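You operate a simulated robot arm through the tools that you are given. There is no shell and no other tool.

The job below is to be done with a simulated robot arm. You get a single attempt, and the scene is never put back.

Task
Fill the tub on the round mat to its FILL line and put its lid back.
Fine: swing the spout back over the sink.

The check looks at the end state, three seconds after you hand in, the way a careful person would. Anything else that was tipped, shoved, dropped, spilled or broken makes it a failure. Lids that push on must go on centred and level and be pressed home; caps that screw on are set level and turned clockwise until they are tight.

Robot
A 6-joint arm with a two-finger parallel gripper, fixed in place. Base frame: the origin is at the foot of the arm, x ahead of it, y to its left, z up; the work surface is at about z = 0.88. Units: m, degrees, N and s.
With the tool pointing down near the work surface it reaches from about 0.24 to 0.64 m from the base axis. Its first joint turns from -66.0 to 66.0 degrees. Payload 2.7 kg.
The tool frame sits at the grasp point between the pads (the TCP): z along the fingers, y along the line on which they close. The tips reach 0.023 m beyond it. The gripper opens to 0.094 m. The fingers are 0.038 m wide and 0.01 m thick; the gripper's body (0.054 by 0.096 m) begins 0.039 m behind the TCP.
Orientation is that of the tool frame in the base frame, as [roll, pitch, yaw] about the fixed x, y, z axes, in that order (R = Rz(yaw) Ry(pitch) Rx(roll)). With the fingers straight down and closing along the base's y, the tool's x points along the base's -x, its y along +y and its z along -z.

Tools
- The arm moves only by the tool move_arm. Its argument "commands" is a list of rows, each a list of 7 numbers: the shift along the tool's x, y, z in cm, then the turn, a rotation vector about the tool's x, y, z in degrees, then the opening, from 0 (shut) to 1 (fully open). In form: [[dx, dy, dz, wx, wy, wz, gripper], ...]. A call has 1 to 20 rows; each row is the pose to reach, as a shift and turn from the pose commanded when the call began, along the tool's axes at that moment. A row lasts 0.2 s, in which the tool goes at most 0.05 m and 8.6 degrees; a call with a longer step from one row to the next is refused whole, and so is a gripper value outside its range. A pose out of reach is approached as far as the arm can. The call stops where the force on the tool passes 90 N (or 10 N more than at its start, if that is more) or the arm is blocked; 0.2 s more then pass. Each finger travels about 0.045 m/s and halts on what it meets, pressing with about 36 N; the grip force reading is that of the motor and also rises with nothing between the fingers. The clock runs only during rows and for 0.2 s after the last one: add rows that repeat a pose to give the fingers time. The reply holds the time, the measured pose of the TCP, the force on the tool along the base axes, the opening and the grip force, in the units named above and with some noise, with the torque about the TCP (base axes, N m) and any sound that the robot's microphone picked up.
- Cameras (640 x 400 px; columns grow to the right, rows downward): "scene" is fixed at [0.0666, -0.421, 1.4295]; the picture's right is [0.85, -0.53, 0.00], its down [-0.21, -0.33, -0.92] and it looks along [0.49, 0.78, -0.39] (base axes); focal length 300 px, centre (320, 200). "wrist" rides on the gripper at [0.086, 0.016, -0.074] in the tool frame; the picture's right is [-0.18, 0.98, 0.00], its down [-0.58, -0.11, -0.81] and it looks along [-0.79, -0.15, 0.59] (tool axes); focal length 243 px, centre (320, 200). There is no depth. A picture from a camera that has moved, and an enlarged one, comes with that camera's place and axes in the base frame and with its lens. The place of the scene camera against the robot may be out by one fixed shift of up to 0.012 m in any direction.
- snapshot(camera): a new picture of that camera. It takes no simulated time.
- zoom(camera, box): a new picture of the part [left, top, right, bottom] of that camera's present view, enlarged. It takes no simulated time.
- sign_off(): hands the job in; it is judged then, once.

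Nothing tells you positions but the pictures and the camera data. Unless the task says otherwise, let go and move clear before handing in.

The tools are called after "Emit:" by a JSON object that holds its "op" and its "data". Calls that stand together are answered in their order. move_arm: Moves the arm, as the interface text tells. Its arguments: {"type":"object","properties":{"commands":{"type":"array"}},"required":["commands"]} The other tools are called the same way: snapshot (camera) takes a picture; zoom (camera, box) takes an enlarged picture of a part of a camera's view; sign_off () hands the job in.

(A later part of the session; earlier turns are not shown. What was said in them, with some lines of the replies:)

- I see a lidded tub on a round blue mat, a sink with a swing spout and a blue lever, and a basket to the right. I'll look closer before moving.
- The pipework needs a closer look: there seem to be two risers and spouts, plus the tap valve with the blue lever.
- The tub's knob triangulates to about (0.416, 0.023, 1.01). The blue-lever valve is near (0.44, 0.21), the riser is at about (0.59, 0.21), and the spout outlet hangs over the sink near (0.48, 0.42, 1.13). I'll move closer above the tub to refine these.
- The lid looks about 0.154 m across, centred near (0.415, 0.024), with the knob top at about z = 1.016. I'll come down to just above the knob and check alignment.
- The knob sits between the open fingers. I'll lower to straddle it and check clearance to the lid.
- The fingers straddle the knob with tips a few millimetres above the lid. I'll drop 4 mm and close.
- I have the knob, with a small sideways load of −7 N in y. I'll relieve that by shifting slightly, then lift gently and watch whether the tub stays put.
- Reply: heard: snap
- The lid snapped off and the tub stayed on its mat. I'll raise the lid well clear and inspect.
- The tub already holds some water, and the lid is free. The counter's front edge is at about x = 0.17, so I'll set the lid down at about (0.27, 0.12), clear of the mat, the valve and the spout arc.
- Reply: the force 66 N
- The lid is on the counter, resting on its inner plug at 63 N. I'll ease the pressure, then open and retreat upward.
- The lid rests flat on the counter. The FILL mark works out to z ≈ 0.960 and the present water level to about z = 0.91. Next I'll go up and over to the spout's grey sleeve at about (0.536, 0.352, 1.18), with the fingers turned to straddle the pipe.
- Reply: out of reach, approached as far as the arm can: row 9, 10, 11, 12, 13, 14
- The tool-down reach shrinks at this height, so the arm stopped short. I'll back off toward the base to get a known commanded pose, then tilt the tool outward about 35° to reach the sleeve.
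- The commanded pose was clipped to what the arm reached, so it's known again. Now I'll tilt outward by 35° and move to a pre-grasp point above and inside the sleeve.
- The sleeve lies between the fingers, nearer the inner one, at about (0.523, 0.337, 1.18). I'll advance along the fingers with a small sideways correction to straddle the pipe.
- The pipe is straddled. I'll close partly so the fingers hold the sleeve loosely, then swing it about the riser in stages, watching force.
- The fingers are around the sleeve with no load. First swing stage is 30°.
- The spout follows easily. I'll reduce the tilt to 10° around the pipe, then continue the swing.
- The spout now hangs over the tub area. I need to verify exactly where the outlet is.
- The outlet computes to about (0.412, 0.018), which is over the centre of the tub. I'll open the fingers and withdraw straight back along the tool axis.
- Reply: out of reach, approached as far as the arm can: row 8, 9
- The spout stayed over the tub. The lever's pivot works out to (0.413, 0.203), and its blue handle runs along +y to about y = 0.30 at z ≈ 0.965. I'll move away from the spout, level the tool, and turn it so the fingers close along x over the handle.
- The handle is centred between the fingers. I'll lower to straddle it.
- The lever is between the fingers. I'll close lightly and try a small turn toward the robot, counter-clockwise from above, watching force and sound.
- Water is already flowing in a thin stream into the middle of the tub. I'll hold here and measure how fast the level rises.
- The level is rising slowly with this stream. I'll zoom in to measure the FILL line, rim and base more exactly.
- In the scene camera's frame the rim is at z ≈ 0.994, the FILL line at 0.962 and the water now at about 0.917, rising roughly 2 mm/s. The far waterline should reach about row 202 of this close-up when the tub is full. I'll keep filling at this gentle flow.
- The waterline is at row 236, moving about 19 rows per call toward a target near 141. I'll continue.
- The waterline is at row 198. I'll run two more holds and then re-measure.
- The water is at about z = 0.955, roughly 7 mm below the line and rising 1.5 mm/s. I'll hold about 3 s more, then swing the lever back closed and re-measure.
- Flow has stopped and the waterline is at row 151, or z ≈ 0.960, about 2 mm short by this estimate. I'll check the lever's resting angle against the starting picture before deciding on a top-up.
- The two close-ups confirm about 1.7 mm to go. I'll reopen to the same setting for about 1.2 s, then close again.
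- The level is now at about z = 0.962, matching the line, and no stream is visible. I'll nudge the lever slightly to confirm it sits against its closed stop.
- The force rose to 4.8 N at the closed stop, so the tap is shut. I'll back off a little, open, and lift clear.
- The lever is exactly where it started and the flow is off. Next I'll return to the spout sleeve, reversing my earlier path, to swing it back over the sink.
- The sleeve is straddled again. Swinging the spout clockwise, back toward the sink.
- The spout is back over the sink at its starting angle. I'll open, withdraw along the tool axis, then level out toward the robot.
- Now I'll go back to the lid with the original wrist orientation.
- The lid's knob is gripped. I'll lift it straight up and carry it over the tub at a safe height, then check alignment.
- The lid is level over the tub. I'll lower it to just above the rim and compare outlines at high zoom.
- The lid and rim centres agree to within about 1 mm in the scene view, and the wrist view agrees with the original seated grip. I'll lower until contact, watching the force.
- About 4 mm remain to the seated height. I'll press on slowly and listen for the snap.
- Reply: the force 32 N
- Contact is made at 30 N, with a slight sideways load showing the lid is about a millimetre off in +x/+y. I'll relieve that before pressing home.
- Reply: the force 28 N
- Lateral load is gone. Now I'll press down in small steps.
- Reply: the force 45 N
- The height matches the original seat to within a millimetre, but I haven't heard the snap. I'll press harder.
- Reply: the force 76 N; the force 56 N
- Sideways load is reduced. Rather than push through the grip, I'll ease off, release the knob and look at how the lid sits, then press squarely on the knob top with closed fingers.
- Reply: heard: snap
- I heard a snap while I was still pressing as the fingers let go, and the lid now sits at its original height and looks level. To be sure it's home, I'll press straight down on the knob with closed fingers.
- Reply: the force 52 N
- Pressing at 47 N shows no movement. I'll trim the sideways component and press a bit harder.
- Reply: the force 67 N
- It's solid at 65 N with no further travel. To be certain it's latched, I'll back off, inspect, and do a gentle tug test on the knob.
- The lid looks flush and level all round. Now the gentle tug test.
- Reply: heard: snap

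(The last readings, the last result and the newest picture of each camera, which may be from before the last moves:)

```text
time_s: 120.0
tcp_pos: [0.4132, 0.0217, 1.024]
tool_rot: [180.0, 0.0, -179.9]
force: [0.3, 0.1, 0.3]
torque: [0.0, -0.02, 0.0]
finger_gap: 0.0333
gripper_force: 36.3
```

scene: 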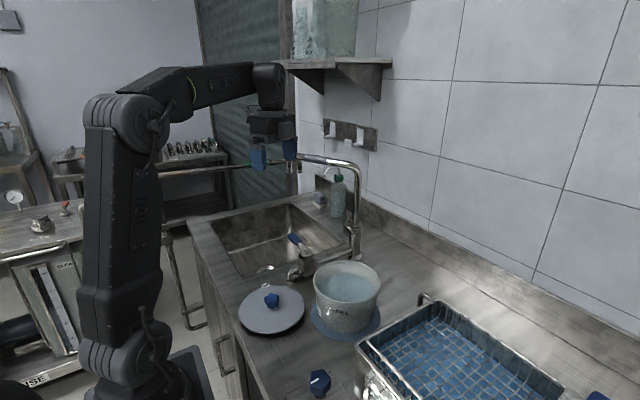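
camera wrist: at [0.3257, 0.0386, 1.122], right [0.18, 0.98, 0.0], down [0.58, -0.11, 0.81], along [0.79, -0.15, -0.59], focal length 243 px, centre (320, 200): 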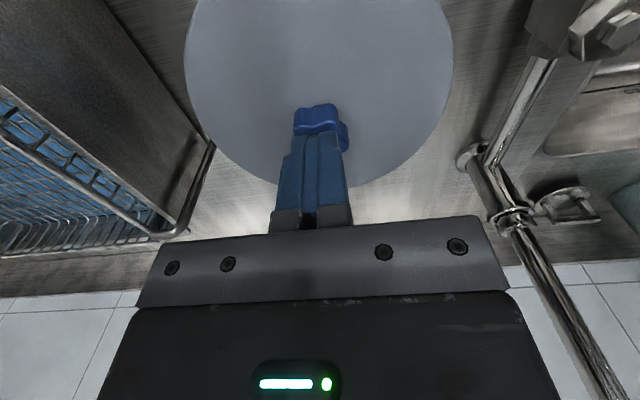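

Closing on the knob itself produced a snap, and the lid now lifts with no resistance, so it has likely just come unlatched. I'll look before pressing it back on.

Emit:
{"op": "zoom", "data": {"camera": "scene", "box": [295, 220, 395, 320]}}

Emit:
{"op": "zoom", "data": {"camera": "scene", "box": [305, 270, 345, 310]}}

Emit:
{"op": "zoom", "data": {"camera": "scene", "box": [345, 270, 385, 310]}}

Emit:
{"op": "snapshot", "data": {"camera": "wrist"}}

```text
4.00 times, centred on (345, 270) of scene
camera zoom: at [0.0666, -0.421, 1.4295], right [0.85, -0.53, 0.0], down [-0.21, -0.33, -0.92], along [0.49, 0.78, -0.39], focal length 1199 px, centre (220, -80)
```

zoom: 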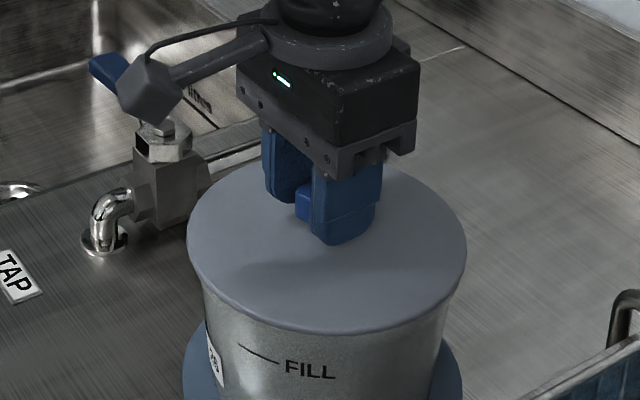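

```text
10.00 times, centred on (325, 290) of scene
camera zoom: at [0.0666, -0.421, 1.4295], right [0.85, -0.53, 0.0], down [-0.21, -0.33, -0.92], along [0.49, 0.78, -0.39], focal length 2996 px, centre (270, -700)
```

zoom: 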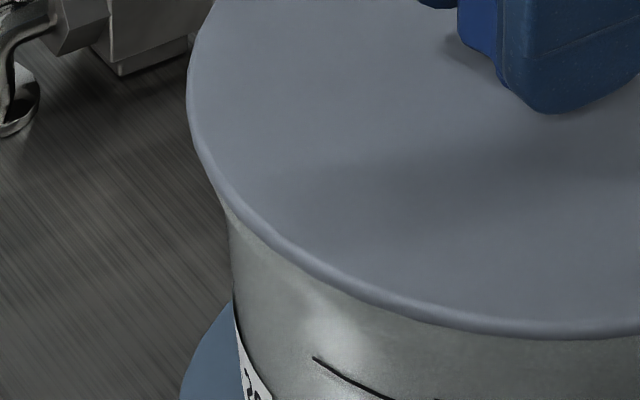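

```text
10.00 times, centred on (365, 290) of scene
camera zoom: at [0.0666, -0.421, 1.4295], right [0.85, -0.53, 0.0], down [-0.21, -0.33, -0.92], along [0.49, 0.78, -0.39], focal length 2996 px, centre (-130, -700)
```

zoom: 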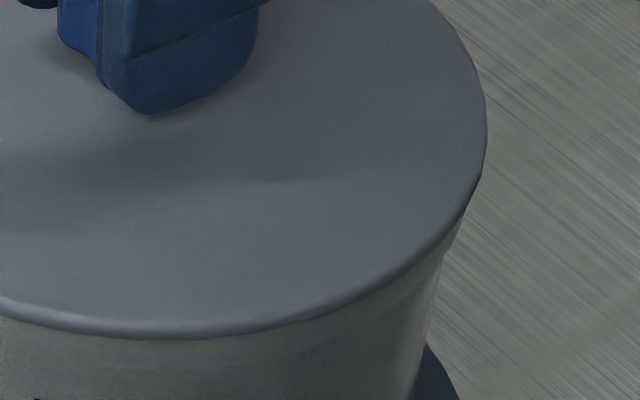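

```text
taken
camera wrist: at [0.3258, 0.0378, 1.0969], right [0.18, 0.98, 0.0], down [0.58, -0.11, 0.81], along [0.79, -0.15, -0.59], focal length 243 px, centre (320, 200)
```

wrist: 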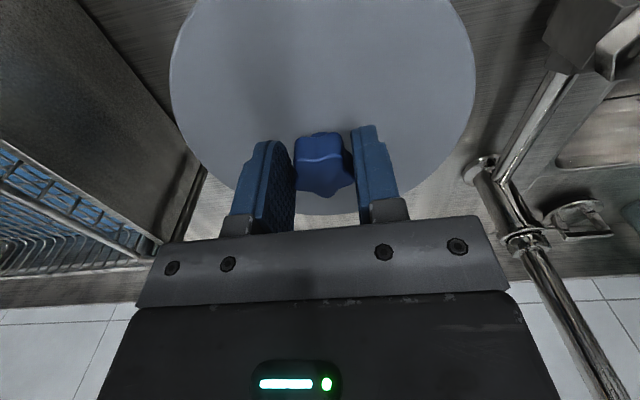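

The lid has come up about 1 mm with the gripper, so it did unlatch. I'll set it back down, release gently, and then press it home from above without gripping the knob again.

Emit:
{"op": "move_arm", "data": {"commands": [[0, 0, 0.1, 0, 0, 0, 0], [0, 0, 0.2, 0, 0, 0, 0], [0, 0, 0.2, 0, 0, 0, 0]]}}

```text
time_s: 120.8
tcp_pos: [0.4126, 0.0224, 1.0221]
tool_rot: [-179.9, 0.3, -180.0]
force: [-6.5, 1.1, 20.2]
torque: [-0.13, 0.46, -0.06]
finger_gap: 0.0328
gripper_force: 35.4
```

Emit:
{"op": "move_arm", "data": {"commands": [[0.03, 0, -0.1, 0, 0, 0, 0], [0.03, 0, -0.12, 0, 0, 0, 0.2], [0.03, 0, -0.12, 0, 0, 0, 0.5], [0.03, 0, -0.12, 0, 0, 0, 0.8], [0.03, 0, -0.12, 0, 0, 0, 1], [0.03, 0, -0.12, 0, 0, 0, 1], [0.03, 0, -0.12, 0, 0, 0, 1], [0.03, 0, -0.12, 0, 0, 0, 1]]}}

Emit:
{"op": "zoom", "data": {"camera": "scene", "box": [305, 270, 345, 310]}}

Emit:
{"op": "zoom", "data": {"camera": "scene", "box": [345, 270, 385, 310]}}

```text
time_s: 122.6
tcp_pos: [0.4131, 0.0213, 1.0215]
tool_rot: [-179.9, 0.0, 179.9]
force: [1.2, -0.7, -0.8]
torque: [0.04, 0.01, 0.01]
finger_gap: 0.0939
gripper_force: 0.1
heard: snap
```

```text
10.00 times, centred on (325, 290) of scene
camera zoom: at [0.0666, -0.421, 1.4295], right [0.85, -0.53, 0.0], down [-0.21, -0.33, -0.92], along [0.49, 0.78, -0.39], focal length 2996 px, centre (270, -700)
```

zoom: 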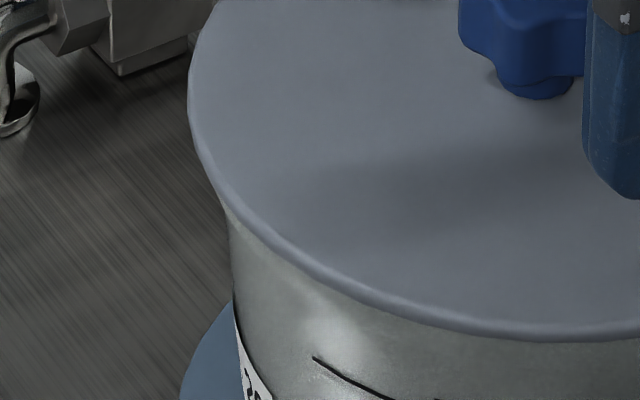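

```text
10.00 times, centred on (365, 290) of scene
camera zoom: at [0.0666, -0.421, 1.4295], right [0.85, -0.53, 0.0], down [-0.21, -0.33, -0.92], along [0.49, 0.78, -0.39], focal length 2996 px, centre (-130, -700)
```

zoom: 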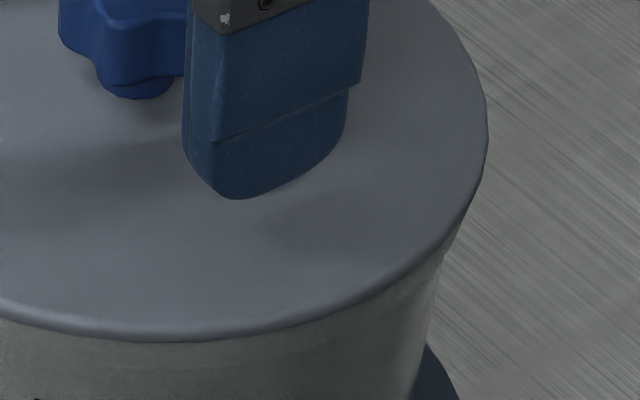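

The snap came again as the fingers let go. Whatever the exact latch behaviour, I'll now press firmly on the knob top with closed fingers and then leave it untouched.

Emit:
{"op": "move_arm", "data": {"commands": [[0, 0, -2, 0, 0, 0, 1], [0, 0, -5, 0, 0, 0, 1], [0, 0, -5, 0, 0, 0, 0.7], [0, 0, -5, 0, 0, 0, 0.4], [0, 0, -5, 0, 0, 0, 0.2], [0, 0, -5, 0, 0, 0, 0], [0, 0, -5, 0, 0, 0, 0], [-0.12, 0.1, -3, 0, 0, 0, 0], [-0.12, 0.1, -2.0, 0, 0, 0, 0], [-0.12, 0.1, -1.7, 0, 0, 0, 0], [-0.12, 0.1, -1.7, 0, 0, 0, 0]]}}

Emit:
{"op": "zoom", "data": {"camera": "scene", "box": [300, 220, 390, 310]}}

```text
time_s: 125.0
tcp_pos: [0.4132, 0.0221, 1.0385]
tool_rot: [-179.9, 0.1, 180.0]
force: [0.2, -0.9, 0.1]
torque: [0.01, -0.01, -0.04]
finger_gap: 0.0
gripper_force: 35.9
```

```text
4.44 times, centred on (345, 265) of scene
camera zoom: at [0.0666, -0.421, 1.4295], right [0.85, -0.53, 0.0], down [-0.21, -0.33, -0.92], along [0.49, 0.78, -0.39], focal length 1332 px, centre (209, -89)
```

zoom: 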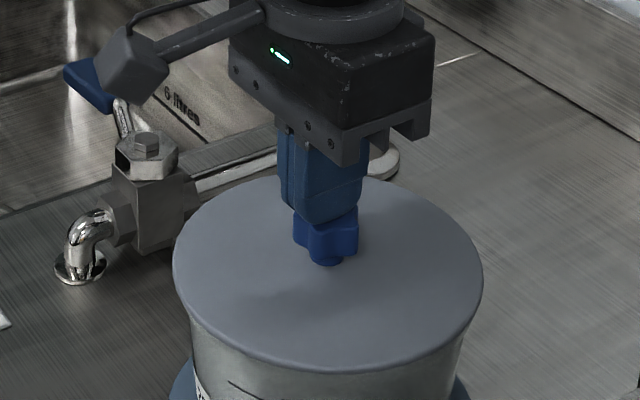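

Emit:
{"op": "move_arm", "data": {"commands": [[0.05, 0, 0.1, 0, 0, 0, 0], [0.1, 0, 0.2, 0, 0, 0, 0], [0.15, 0, 0.3, 0, 0, 0, 0], [0.2, 0, 0.4, 0, 0, 0, 0], [0.25, 0, 0.5, 0, 0, 0, 0]]}}

```text
time_s: 126.2
tcp_pos: [0.4133, 0.0216, 1.0371]
tool_rot: [180.0, 0.6, -180.0]
force: [-1.2, 0.4, 39.0]
torque: [-0.03, 0.2, -0.03]
finger_gap: 0.0001
gripper_force: 35.9
```

Lateral force is nearly zero with 39 N down. Pressing harder.

Emit:
{"op": "move_arm", "data": {"commands": [[0.05, 0, 0.1, 0, 0, 0, 0], [0.1, 0, 0.2, 0, 0, 0, 0], [0.15, 0, 0.3, 0, 0, 0, 0], [0.2, 0, 0.4, 0, 0, 0, 0], [0.25, 0, 0.5, 0, 0, 0, 0], [0.25, 0, 0.5, 0, 0, 0, 0]]}}

```text
time_s: 127.6
tcp_pos: [0.4131, 0.0228, 1.0381]
tool_rot: [179.8, 1.5, -180.0]
force: [-10.7, -0.1, 75.7]
torque: [-0.05, 1.04, 0.0]
finger_gap: 0.0
gripper_force: 35.2
```

No further movement or snap at 76 N, so the lid is already fully home. I'll unload smoothly and retreat straight up, well clear.

Emit:
{"op": "move_arm", "data": {"commands": [[-0.2, 0, -0.4, 0, 0, 0, 0], [-0.45, 0, -0.9, 0, 0, 0, 0], [-0.5, 0, -1.5, 0, 0, 0, 0], [-0.5, 0, -3, 0, 0, 0, 0], [-0.5, 0, -6, 0, 0, 0, 0], [-0.5, 0, -10, 0, 0, 0, 0], [-0.5, 0, -14, 0, 0, 0, 0], [2, 2, -17, 0, 0, 0, 0.3], [5, 4, -17, 0, 0, 0, 0.6], [8, 6, -17, 0, 0, 0, 1], [10, 8, -17, 0, 0, 0, 1], [10, 8, -17, 0, 0, 0, 1]]}}

Emit:
{"op": "snapshot", "data": {"camera": "scene"}}

Emit:
{"op": "zoom", "data": {"camera": "scene", "box": [300, 250, 390, 350]}}

Emit:
{"op": "zoom", "data": {"camera": "scene", "box": [305, 270, 345, 310]}}

Emit:
{"op": "snapshot", "data": {"camera": "wrist"}}

```text
time_s: 130.2
tcp_pos: [0.308, 0.1, 1.1973]
tool_rot: [-179.9, 0.0, 180.0]
force: [0.8, -0.6, 0.2]
torque: [-0.03, 0.01, -0.04]
finger_gap: 0.094
gripper_force: 0.1
```

```text
taken
```

scene: 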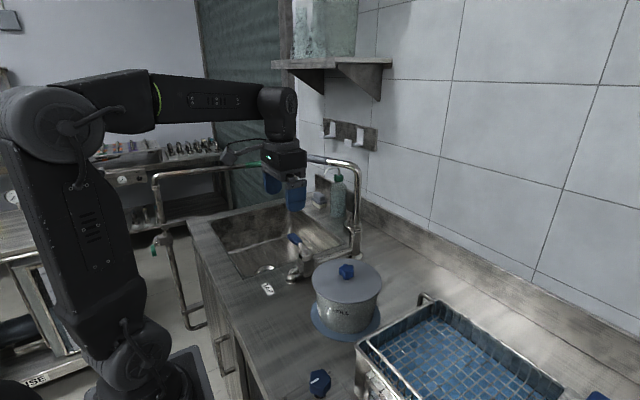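

```text
4.00 times, centred on (345, 300) of scene
camera zoom: at [0.0666, -0.421, 1.4295], right [0.85, -0.53, 0.0], down [-0.21, -0.33, -0.92], along [0.49, 0.78, -0.39], focal length 1199 px, centre (220, -200)
```

zoom: 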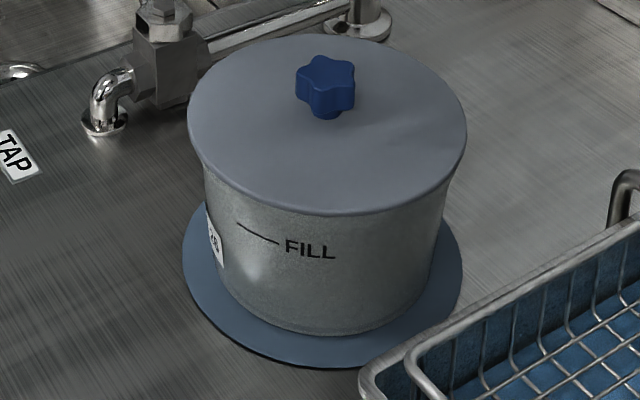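

```text
10.00 times, centred on (325, 290) of scene
camera zoom: at [0.0666, -0.421, 1.4295], right [0.85, -0.53, 0.0], down [-0.21, -0.33, -0.92], along [0.49, 0.78, -0.39], focal length 2996 px, centre (270, -700)
```

zoom: 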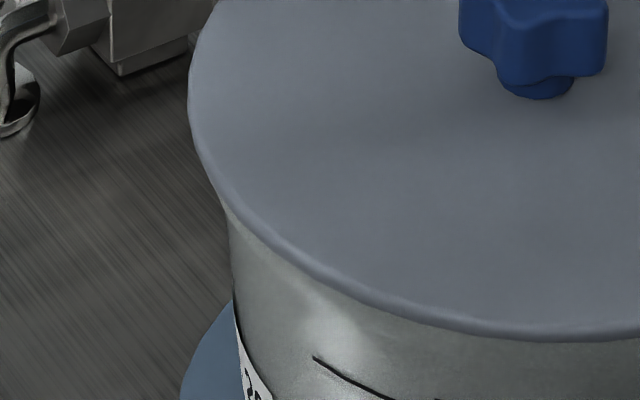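

```text
taken
camera wrist: at [0.2214, 0.1158, 1.2714], right [0.18, 0.98, 0.0], down [0.58, -0.11, 0.81], along [0.79, -0.15, -0.59], focal length 243 px, centre (320, 200)
```

wrist: 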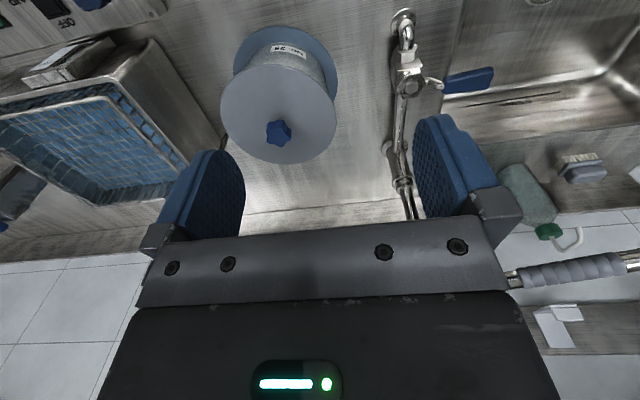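

Everything looks in place. I'll compare the seated lid height in the same close-up I used during approach, to be confident it's fully down, and check the spout and lever.

Emit:
{"op": "zoom", "data": {"camera": "scene", "box": [300, 240, 390, 310]}}

Emit:
{"op": "zoom", "data": {"camera": "scene", "box": [300, 250, 390, 350]}}

Emit:
{"op": "zoom", "data": {"camera": "wrist", "box": [200, 10, 360, 180]}}

Emit:
{"op": "zoom", "data": {"camera": "scene", "box": [240, 220, 440, 400]}}

```text
5.71 times, centred on (345, 275) of scene
camera zoom: at [0.0666, -0.421, 1.4295], right [0.85, -0.53, 0.0], down [-0.21, -0.33, -0.92], along [0.49, 0.78, -0.39], focal length 1712 px, centre (177, -229)
```

zoom: 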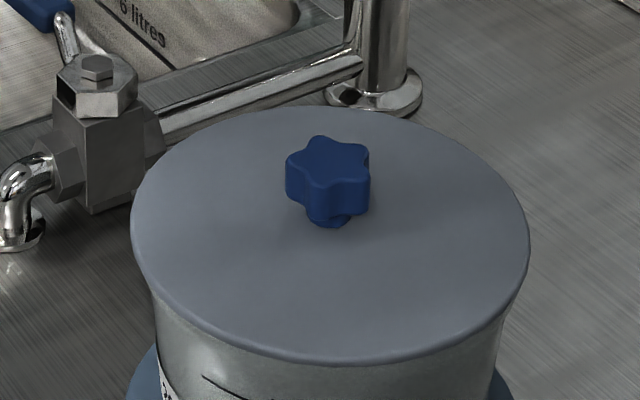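

```text
4.00 times, centred on (345, 300) of scene
camera zoom: at [0.0666, -0.421, 1.4295], right [0.85, -0.53, 0.0], down [-0.21, -0.33, -0.92], along [0.49, 0.78, -0.39], focal length 1199 px, centre (220, -200)
```

zoom: 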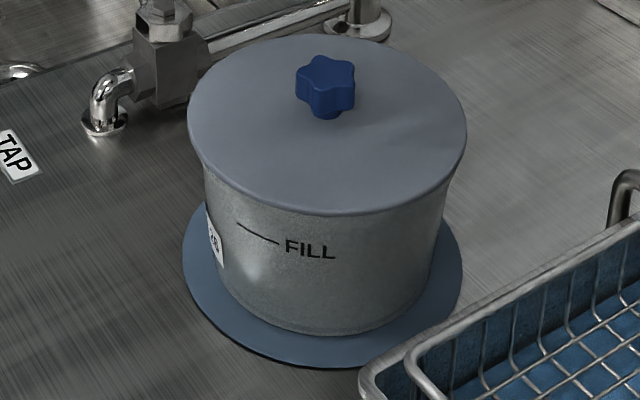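

```text
2.35 times, centred on (280, 95) of wrist
camera zoom: at [0.2214, 0.1158, 1.2714], right [0.18, 0.98, 0.0], down [0.58, -0.11, 0.81], along [0.79, -0.15, -0.59], focal length 571 px, centre (414, 447)
```

zoom: 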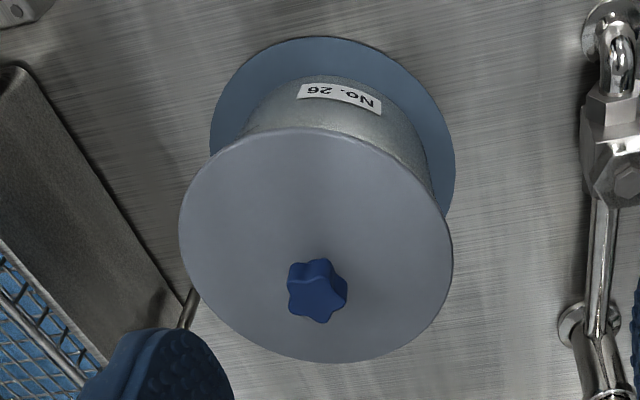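

```text
2.22 times, centred on (340, 310) of scene
camera zoom: at [0.0666, -0.421, 1.4295], right [0.85, -0.53, 0.0], down [-0.21, -0.33, -0.92], along [0.49, 0.78, -0.39], focal length 666 px, centre (276, -44)
```

zoom: 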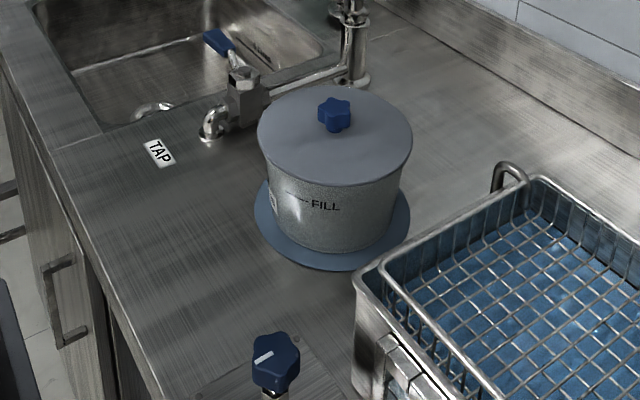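

The lid sits level and centred at its original seated height. It did not move under a 76 N press, and I heard no snap afterwards. The water is at the FILL line, the tap lever is back at its closed position, the spout is over the sink, and the arm is clear with nothing else moved. I'm handing in.

Emit:
{"op": "sign_off", "data": {}}

```text
The job is handed in.
```

I filled the tub to its FILL line, put the lid back on, closed the tap and swung the spout back over the sink. The job is handed in, but no result has come back yet.

- **Water level:** it matched the FILL line by my measurements from the scene camera, with an uncertainty of about 2 mm. I added one short top-up to get there.
- **Lid:** it looks level and centred at its original height, and it did not move under a 76 N press on the knob. I can't be fully sure it is latched. I gripped the knob to test it and the lid came loose about 1 mm. I reseated it, heard a snap as I let go, and pressed it home. I did not tug-test it again after that.
- **Tap and spout:** the lever is back against its closed stop with no stream showing. The spout is at about its starting angle over the sink.
- **Surroundings:** the tub stayed on its mat, and I saw nothing else moved or spilled. The arm is clear.
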